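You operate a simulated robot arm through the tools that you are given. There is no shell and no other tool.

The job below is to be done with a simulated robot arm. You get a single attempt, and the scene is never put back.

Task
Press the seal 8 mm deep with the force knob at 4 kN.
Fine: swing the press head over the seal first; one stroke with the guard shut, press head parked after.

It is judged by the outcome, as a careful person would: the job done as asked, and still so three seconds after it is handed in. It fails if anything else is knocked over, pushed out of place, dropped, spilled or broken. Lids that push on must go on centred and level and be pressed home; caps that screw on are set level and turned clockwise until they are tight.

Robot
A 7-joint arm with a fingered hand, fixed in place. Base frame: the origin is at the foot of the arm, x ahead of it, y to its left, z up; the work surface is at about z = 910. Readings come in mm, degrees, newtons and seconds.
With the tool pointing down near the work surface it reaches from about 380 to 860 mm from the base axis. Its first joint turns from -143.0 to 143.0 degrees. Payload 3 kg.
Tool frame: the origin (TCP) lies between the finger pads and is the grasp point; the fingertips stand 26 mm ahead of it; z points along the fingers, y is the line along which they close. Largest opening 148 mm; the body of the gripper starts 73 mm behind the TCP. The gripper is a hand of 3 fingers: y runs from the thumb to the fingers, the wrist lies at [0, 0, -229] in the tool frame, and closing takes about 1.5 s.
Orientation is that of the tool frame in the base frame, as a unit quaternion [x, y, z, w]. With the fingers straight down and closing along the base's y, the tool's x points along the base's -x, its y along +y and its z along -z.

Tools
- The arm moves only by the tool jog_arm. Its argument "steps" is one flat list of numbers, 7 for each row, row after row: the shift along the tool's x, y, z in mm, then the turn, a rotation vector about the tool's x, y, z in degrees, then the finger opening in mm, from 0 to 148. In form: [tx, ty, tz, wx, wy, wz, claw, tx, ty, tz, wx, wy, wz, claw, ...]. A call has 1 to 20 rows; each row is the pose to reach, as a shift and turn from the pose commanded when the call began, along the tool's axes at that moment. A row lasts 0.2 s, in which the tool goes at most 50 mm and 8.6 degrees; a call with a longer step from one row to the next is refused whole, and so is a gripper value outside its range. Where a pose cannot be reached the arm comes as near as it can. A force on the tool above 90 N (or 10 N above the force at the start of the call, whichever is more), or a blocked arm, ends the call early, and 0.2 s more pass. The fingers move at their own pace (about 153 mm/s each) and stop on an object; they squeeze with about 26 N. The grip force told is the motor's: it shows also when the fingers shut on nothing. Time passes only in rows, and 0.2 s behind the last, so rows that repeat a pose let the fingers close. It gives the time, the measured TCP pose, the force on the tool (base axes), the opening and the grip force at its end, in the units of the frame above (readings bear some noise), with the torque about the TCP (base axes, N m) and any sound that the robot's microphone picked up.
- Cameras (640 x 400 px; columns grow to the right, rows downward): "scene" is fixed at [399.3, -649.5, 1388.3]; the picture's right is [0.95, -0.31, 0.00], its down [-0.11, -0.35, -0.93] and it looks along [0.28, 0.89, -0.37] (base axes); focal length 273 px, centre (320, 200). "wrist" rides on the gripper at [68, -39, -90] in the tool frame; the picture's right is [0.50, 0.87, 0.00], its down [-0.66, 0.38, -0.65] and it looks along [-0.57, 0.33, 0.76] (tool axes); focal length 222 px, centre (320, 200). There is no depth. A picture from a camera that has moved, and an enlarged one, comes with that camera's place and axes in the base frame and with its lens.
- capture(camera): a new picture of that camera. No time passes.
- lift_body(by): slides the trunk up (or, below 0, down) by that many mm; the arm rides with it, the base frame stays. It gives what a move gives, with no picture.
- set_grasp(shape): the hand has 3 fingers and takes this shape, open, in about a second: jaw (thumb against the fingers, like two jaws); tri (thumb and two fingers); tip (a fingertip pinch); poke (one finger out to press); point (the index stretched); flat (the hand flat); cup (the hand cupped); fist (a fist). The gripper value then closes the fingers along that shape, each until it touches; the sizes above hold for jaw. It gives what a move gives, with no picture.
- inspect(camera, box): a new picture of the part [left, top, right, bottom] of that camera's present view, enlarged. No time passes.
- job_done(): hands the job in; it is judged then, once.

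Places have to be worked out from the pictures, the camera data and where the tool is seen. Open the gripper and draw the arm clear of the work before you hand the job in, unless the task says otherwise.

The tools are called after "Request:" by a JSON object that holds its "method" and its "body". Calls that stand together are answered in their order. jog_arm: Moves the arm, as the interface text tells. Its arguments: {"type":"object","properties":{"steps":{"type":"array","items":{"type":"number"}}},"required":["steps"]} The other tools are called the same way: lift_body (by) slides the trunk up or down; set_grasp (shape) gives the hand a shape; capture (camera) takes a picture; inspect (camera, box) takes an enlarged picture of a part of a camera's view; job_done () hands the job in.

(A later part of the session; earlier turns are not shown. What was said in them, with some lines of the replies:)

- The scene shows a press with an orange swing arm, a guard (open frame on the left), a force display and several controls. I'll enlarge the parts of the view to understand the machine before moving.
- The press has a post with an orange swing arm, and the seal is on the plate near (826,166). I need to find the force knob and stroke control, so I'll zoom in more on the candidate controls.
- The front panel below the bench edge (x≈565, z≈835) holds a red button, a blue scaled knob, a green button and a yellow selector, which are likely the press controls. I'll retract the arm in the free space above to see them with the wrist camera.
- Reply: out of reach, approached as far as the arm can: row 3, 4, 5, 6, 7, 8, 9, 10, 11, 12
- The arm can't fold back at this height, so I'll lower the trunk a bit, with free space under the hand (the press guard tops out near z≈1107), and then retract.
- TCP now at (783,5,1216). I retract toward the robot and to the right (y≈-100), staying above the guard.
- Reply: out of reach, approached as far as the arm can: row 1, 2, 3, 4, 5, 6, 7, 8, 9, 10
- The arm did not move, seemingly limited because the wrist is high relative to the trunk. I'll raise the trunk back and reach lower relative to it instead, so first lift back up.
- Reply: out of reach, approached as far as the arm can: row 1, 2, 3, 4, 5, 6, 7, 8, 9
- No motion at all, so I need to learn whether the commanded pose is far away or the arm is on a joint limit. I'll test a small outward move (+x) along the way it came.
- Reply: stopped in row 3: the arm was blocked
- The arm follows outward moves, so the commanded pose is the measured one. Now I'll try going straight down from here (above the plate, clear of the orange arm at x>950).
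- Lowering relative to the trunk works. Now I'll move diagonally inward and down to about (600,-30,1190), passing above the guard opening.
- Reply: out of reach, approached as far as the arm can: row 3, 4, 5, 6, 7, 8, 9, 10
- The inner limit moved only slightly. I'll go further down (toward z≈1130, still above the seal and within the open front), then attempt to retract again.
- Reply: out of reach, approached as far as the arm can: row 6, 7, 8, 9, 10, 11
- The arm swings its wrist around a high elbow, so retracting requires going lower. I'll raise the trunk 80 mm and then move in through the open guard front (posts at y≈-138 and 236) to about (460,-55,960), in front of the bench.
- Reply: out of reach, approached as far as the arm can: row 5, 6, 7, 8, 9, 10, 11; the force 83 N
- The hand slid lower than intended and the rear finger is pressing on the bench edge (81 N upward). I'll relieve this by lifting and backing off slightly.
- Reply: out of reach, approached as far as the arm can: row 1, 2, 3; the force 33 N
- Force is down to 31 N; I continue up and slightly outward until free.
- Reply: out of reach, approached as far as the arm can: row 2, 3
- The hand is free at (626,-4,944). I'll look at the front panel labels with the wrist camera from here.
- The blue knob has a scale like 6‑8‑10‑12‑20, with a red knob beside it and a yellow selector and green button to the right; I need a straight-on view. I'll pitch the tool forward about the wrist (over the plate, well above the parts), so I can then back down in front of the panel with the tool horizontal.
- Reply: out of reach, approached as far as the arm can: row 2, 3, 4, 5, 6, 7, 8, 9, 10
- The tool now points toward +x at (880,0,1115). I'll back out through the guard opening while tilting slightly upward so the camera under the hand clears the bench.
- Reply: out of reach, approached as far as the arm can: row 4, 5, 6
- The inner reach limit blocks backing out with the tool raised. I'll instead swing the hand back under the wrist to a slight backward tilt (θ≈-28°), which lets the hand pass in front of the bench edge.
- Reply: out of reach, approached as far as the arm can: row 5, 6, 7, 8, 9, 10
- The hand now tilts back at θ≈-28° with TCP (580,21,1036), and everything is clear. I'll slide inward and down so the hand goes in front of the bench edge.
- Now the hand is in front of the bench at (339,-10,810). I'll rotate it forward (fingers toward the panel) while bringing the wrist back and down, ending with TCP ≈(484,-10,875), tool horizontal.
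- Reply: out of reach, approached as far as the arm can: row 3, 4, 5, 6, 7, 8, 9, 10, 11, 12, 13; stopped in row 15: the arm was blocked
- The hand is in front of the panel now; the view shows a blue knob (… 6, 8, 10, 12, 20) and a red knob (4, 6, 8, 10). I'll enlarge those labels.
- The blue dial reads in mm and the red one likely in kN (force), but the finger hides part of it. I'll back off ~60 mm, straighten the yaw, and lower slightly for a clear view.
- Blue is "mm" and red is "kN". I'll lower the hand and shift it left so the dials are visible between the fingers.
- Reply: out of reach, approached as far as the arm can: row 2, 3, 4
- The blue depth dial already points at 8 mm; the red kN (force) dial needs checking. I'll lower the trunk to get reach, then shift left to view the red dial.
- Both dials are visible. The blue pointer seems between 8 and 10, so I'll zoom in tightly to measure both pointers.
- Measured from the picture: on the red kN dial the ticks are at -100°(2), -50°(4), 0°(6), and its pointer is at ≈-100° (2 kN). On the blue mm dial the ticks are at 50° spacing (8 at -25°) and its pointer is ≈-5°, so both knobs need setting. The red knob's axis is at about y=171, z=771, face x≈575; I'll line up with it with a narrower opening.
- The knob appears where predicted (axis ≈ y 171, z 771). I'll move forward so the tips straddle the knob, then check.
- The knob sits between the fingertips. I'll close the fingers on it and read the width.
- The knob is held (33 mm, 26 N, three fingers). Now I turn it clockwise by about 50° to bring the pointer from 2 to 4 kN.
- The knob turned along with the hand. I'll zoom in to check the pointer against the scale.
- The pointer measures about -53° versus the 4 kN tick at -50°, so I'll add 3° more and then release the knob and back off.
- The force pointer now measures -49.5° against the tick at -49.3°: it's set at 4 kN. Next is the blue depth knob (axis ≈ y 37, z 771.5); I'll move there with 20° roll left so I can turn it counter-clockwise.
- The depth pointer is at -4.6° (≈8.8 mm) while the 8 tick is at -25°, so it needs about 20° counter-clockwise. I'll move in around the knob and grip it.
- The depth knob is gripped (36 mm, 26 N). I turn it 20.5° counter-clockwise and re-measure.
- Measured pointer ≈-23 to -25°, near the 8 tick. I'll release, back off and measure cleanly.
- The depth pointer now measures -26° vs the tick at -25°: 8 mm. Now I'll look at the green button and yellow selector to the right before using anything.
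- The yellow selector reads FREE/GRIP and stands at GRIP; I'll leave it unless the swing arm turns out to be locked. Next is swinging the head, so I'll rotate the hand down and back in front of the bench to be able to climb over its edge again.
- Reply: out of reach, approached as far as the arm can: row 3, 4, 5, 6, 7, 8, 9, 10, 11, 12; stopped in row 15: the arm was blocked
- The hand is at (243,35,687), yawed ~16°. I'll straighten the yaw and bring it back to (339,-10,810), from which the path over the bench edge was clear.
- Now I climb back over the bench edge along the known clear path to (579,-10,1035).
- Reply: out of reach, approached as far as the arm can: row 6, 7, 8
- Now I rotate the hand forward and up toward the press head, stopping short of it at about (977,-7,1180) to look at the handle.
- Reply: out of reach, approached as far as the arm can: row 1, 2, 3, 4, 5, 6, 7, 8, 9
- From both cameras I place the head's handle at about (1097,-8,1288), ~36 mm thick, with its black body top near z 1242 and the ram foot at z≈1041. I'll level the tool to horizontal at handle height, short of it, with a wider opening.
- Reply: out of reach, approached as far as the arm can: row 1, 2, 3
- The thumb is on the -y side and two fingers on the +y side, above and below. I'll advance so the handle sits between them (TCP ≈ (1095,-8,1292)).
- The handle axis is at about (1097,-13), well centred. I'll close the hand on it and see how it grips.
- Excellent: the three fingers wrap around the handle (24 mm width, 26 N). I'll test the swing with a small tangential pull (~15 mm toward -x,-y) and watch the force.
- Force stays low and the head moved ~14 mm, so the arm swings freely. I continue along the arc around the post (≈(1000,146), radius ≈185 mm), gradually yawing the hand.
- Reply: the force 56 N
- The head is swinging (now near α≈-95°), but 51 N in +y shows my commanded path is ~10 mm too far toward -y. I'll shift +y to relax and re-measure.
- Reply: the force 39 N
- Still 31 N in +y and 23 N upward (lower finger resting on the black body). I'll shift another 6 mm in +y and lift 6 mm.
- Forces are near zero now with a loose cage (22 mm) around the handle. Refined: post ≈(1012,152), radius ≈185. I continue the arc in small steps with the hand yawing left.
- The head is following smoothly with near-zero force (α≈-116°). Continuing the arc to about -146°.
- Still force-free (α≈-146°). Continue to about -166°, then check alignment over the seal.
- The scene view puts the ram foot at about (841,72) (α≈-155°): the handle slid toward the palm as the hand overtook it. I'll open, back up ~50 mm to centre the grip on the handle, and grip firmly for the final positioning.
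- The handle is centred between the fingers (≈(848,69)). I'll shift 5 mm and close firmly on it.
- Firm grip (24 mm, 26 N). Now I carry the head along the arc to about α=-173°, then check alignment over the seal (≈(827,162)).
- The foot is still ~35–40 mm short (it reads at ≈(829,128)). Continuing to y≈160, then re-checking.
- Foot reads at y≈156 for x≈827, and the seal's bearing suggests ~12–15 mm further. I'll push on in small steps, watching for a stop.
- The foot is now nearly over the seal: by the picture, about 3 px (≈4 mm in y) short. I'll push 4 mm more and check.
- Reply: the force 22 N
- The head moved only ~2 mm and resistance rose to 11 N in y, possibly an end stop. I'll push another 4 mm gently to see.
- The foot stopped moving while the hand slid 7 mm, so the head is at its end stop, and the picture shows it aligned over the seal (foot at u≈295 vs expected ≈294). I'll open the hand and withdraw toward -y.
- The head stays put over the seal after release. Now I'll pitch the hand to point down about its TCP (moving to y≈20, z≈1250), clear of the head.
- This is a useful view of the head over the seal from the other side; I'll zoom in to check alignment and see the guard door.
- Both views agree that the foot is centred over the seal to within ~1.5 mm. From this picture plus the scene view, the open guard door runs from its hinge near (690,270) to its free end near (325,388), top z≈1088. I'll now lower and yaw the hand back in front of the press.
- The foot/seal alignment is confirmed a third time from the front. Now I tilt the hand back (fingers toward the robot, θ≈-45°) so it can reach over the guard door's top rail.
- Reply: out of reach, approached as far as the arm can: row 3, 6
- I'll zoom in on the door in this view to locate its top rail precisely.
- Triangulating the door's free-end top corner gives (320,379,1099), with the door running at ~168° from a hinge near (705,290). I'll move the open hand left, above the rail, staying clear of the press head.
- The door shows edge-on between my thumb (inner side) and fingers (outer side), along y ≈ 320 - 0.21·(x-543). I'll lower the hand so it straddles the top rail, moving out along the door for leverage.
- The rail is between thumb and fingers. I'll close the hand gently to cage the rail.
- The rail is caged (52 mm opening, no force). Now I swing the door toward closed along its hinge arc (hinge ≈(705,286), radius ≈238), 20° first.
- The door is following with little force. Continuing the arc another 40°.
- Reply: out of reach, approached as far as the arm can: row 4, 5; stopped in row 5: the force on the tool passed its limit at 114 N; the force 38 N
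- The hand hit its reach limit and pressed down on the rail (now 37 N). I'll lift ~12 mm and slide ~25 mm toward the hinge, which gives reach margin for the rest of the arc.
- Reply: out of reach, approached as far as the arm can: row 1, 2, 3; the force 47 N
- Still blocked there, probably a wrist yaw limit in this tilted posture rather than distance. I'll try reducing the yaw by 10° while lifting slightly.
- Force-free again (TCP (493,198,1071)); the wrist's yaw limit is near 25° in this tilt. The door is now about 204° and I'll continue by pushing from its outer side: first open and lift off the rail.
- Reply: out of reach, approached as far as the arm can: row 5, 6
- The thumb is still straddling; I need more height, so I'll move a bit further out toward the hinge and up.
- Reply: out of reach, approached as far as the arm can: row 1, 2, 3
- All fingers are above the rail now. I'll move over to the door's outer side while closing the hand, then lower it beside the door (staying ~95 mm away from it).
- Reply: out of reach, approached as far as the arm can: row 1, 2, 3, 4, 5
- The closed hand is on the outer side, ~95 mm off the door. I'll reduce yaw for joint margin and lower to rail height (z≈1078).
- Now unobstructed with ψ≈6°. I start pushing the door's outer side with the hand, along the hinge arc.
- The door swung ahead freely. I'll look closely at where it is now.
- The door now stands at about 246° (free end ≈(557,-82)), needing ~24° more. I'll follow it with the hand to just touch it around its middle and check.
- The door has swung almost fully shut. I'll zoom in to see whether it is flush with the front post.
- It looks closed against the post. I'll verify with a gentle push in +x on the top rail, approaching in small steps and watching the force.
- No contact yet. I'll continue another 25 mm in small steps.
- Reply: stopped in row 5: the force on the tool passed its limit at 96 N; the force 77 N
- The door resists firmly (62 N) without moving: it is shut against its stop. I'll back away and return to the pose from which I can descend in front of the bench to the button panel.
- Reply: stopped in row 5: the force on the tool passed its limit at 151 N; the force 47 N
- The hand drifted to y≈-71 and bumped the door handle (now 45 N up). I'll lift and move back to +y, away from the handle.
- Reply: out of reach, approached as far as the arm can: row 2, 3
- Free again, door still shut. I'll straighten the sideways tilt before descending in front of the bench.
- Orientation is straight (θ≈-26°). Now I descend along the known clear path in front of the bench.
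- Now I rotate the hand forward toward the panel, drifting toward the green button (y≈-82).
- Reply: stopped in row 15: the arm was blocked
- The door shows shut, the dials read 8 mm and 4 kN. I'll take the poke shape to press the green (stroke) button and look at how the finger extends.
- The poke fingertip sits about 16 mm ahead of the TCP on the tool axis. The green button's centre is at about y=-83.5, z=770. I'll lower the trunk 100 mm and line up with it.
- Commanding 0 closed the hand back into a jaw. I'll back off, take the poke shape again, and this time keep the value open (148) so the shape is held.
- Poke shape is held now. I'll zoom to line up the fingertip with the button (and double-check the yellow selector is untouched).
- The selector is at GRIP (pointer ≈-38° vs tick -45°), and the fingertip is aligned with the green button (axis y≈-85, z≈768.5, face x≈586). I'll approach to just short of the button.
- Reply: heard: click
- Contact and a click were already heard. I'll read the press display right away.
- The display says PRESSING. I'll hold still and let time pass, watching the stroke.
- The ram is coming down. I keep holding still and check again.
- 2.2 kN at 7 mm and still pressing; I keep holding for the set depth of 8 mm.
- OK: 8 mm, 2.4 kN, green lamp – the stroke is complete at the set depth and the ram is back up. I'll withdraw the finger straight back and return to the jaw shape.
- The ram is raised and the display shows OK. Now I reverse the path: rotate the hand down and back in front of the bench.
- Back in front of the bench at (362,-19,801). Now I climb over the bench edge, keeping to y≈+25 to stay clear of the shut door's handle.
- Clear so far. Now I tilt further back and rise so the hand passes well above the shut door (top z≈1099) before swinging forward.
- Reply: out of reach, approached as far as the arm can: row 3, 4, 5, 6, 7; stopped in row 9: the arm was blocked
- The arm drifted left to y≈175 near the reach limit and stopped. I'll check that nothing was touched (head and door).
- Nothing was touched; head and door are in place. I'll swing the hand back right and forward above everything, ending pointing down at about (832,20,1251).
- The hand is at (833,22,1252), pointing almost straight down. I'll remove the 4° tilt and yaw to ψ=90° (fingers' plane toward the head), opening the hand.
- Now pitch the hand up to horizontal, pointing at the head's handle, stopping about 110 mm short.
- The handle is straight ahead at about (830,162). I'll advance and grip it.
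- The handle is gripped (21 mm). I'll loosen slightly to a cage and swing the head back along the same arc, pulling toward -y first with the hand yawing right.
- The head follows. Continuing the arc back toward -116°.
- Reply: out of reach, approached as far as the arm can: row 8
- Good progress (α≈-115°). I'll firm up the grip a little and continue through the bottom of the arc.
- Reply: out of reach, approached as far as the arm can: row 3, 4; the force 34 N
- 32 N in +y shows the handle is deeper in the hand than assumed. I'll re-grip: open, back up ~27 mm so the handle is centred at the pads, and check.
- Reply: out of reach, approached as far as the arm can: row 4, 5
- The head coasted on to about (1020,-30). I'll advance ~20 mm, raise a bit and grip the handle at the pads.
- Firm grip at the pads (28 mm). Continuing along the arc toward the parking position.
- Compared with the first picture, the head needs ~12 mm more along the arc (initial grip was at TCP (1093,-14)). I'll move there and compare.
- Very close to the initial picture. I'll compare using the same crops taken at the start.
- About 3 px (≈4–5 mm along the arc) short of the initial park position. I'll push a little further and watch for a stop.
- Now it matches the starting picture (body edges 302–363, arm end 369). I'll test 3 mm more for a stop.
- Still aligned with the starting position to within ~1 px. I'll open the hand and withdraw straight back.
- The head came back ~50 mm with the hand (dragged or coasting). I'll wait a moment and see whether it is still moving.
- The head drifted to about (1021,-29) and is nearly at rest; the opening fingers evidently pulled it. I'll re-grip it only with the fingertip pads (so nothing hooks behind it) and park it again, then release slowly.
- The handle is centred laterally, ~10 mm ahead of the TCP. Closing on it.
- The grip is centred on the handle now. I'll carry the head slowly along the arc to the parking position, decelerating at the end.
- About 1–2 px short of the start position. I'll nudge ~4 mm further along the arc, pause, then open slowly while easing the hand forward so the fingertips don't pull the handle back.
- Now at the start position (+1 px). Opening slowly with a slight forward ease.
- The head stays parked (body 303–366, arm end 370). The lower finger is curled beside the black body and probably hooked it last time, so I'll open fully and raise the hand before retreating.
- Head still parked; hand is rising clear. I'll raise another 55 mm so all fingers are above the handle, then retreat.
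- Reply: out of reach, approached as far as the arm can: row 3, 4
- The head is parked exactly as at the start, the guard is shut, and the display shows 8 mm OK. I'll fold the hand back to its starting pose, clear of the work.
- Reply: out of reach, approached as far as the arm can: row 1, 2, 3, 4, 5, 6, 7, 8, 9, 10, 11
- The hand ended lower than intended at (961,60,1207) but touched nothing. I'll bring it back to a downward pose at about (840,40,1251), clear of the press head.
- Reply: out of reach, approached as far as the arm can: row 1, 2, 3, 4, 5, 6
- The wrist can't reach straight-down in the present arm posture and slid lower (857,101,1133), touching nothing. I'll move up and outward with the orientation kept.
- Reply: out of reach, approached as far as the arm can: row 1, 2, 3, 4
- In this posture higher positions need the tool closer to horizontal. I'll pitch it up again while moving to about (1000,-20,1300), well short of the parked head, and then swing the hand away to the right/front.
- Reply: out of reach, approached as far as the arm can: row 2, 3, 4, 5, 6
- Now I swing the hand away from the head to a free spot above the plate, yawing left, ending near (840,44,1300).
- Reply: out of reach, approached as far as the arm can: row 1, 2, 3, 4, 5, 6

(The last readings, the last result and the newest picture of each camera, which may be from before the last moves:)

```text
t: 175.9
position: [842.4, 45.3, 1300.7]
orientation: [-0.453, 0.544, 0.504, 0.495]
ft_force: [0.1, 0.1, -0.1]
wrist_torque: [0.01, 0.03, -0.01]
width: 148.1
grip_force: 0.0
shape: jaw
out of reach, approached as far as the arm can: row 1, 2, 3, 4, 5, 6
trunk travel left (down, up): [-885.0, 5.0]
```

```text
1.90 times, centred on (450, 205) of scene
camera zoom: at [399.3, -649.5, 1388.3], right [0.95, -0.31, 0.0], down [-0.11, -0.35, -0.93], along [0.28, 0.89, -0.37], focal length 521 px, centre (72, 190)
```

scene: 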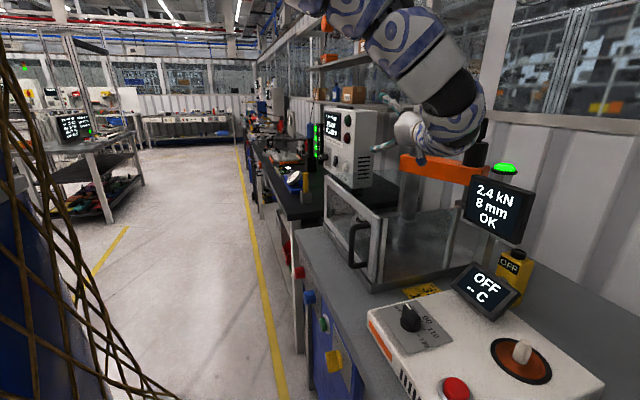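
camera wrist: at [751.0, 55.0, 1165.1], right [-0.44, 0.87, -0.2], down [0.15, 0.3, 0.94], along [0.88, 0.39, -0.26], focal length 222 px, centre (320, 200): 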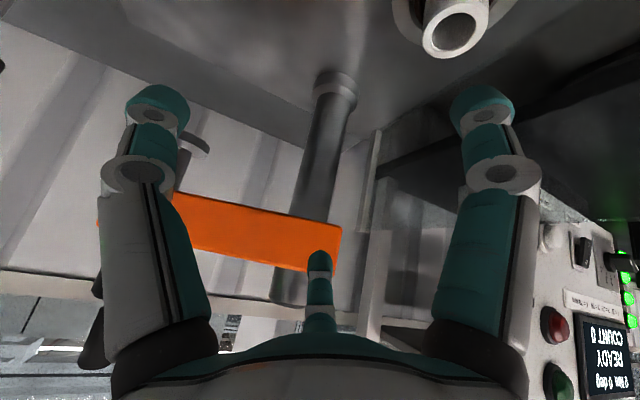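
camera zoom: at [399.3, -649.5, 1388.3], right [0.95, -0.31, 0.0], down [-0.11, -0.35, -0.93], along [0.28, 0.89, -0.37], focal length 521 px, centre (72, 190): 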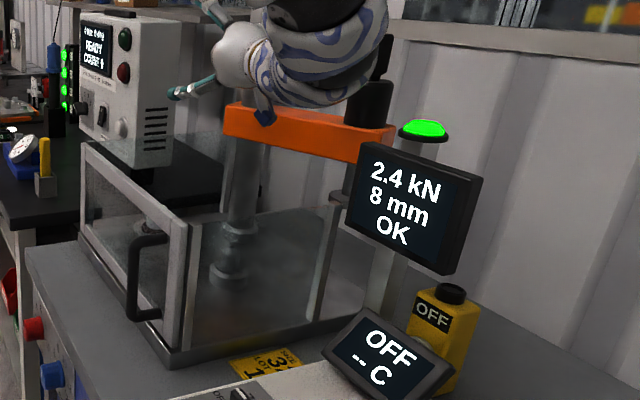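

The hand is now in free space above the plate. I'll correct the small roll and pitch it down as I did earlier, so the arm folds back to its starting posture.

Request:
{"method": "jog_arm", "body": {"steps": [0, 0, -3, 0, 0, -2.9, 148, 0, 0, -6, 0, 0, -5.7, 148]}}

Request:
{"method": "jog_arm", "body": {"steps": [4, 0, -2, 0, 8.2, 0, 148, 8, 0, -4, 0, 16.4, 0, 148, 12, 0, -6, 0, 24.6, 0, 148, 16, 0, -8, 0, 32.8, 0, 148, 20, 0, -10, 0, 41, 0, 148, 24, 0, -12, 0, 49.2, 0, 148, 28, 0, -14, 0, 57.4, 0, 148, 32, 0, -16, 0, 65.6, 0, 148, 36, 0, -18, 0, 73.8, 0, 148, 40, 0, -20, 0, 82, 0, 148, 44, 0, -22, 0, 90, 0, 148]}}

Request:
{"method": "capture", "body": {"camera": "wrist"}}

Request:
{"method": "inspect", "body": {"camera": "scene", "box": [340, 100, 560, 310]}}

```text
t: 176.5
position: [840.9, 38.3, 1300.9]
orientation: [-0.477, 0.522, 0.478, 0.521]
ft_force: [0.4, 0.1, 0.7]
wrist_torque: [0.02, -0.03, -0.02]
width: 148.0
grip_force: 0.1
shape: jaw
trunk travel left (down, up): [-885.0, 5.0]
```

```text
t: 178.9
position: [837.4, 22.8, 1264.7]
orientation: [-0.675, 0.738, 0.0, 0.003]
ft_force: [-1.0, -0.9, -5.0]
wrist_torque: [0.11, -0.13, -0.03]
width: 148.2
grip_force: 0.1
shape: jaw
out of reach, approached as far as the arm can: row 6, 7, 8, 9
trunk travel left (down, up): [-885.0, 5.0]
```

```text
taken
camera wrist: at [869.2, -47.7, 1356.4], right [-0.91, -0.42, -0.01], down [-0.32, 0.68, 0.66], along [-0.27, 0.6, -0.76], focal length 222 px, centre (320, 200)
```

wrist: 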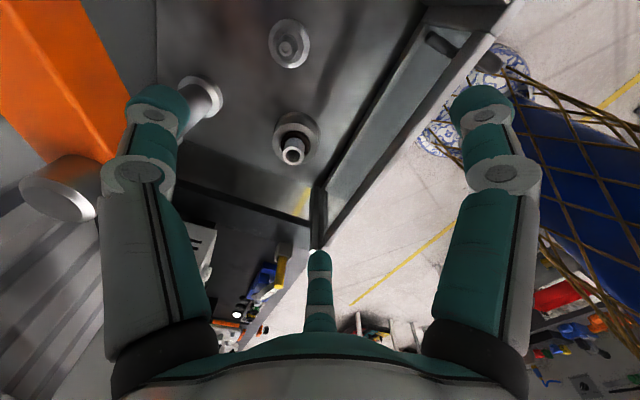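

```text
1.90 times, centred on (450, 205) of scene
camera zoom: at [399.3, -649.5, 1388.3], right [0.95, -0.31, 0.0], down [-0.11, -0.35, -0.93], along [0.28, 0.89, -0.37], focal length 521 px, centre (72, 190)
```

zoom: 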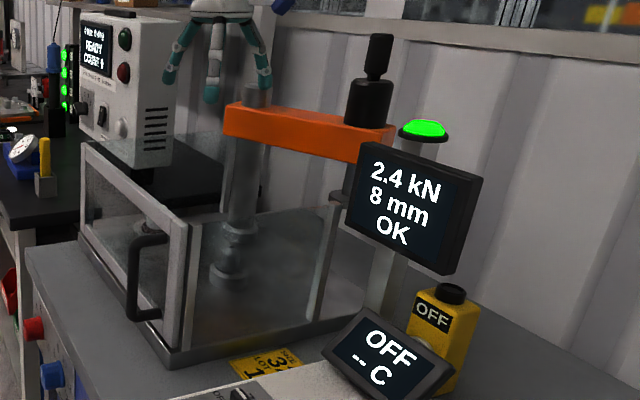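

The hand is pointing down at (837,23,1265) and the head is still parked. I'll inspect the pressed seal and the guard from here.

Request:
{"method": "inspect", "body": {"camera": "wrist", "box": [240, 90, 340, 190]}}

Request:
{"method": "inspect", "body": {"camera": "wrist", "box": [290, 0, 520, 260]}}

Request:
{"method": "inspect", "body": {"camera": "scene", "box": [320, 180, 400, 290]}}

```text
4.00 times, centred on (290, 140) of wrist
camera zoom: at [869.2, -47.7, 1356.4], right [-0.91, -0.42, -0.01], down [-0.32, 0.68, 0.66], along [-0.27, 0.6, -0.76], focal length 888 px, centre (440, 440)
```

zoom: 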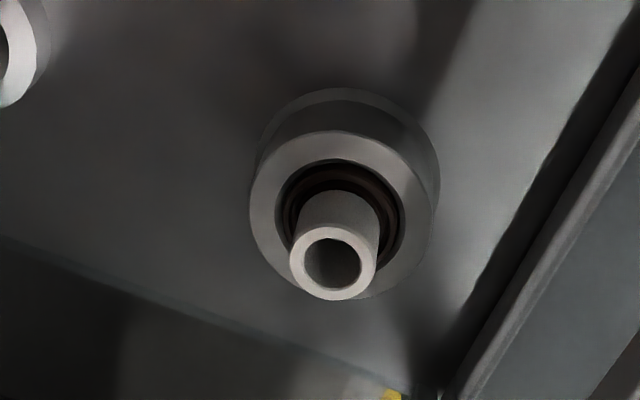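

```text
1.54 times, centred on (405, 130) of wrist
camera zoom: at [869.2, -47.7, 1356.4], right [-0.91, -0.42, -0.01], down [-0.32, 0.68, 0.66], along [-0.27, 0.6, -0.76], focal length 342 px, centre (189, 308)
```

zoom: 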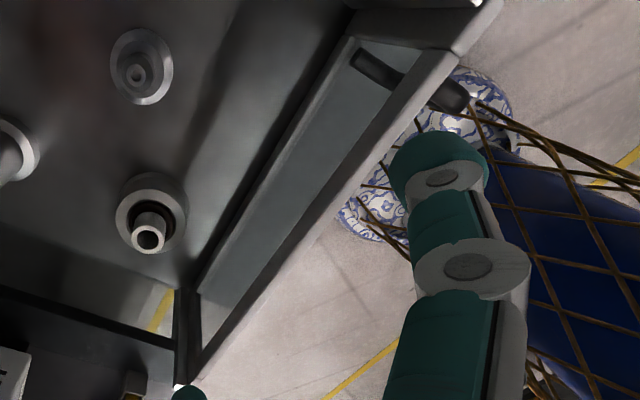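

```text
3.64 times, centred on (360, 235) of scene
camera zoom: at [399.3, -649.5, 1388.3], right [0.95, -0.31, 0.0], down [-0.11, -0.35, -0.93], along [0.28, 0.89, -0.37], focal length 994 px, centre (174, 73)
```

zoom: 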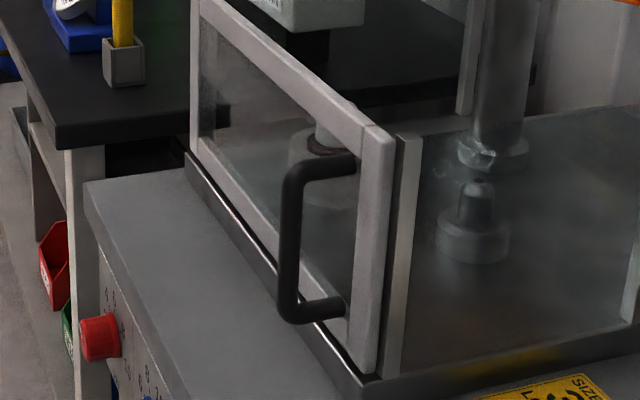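

The seal sits recessed in its housing, the guard is shut, the head is parked and the display reads 2.4 kN / 8 mm / OK. The hand is open and clear above everything, so I hand the job in.

Request:
{"method": "job_done", "body": {}}

```text
The job is handed in.
```

The seal is pressed. The press display read 8 mm, 2.4 kN and OK after one stroke, with the force knob at 4 kN, and I handed the job in.

- **Settings:** I turned the force knob from 2 to 4 kN. The depth knob was at about 8.8 mm, so I set it to 8 mm.
- **Stroke:** The head was swung over the seal and the foot checked as centred from two camera positions. The guard was shut and pushed against its stop, and the green button was pressed once.
- **Parking:** The head is back within a pixel or two of where it started. My first attempt failed because the opening hand pulled it about 80 mm away. I parked it again, and it was still in place before hand-in.
- **Left as is:** The guard is shut and the FREE/GRIP selector is still at GRIP. The arm is open and clear above the plate.

**Bumps:** While moving, the hand pressed on the bench edge (about 80 N), the door rail (114 N) and the door handle (151 N). Nothing looked moved or damaged afterwards.
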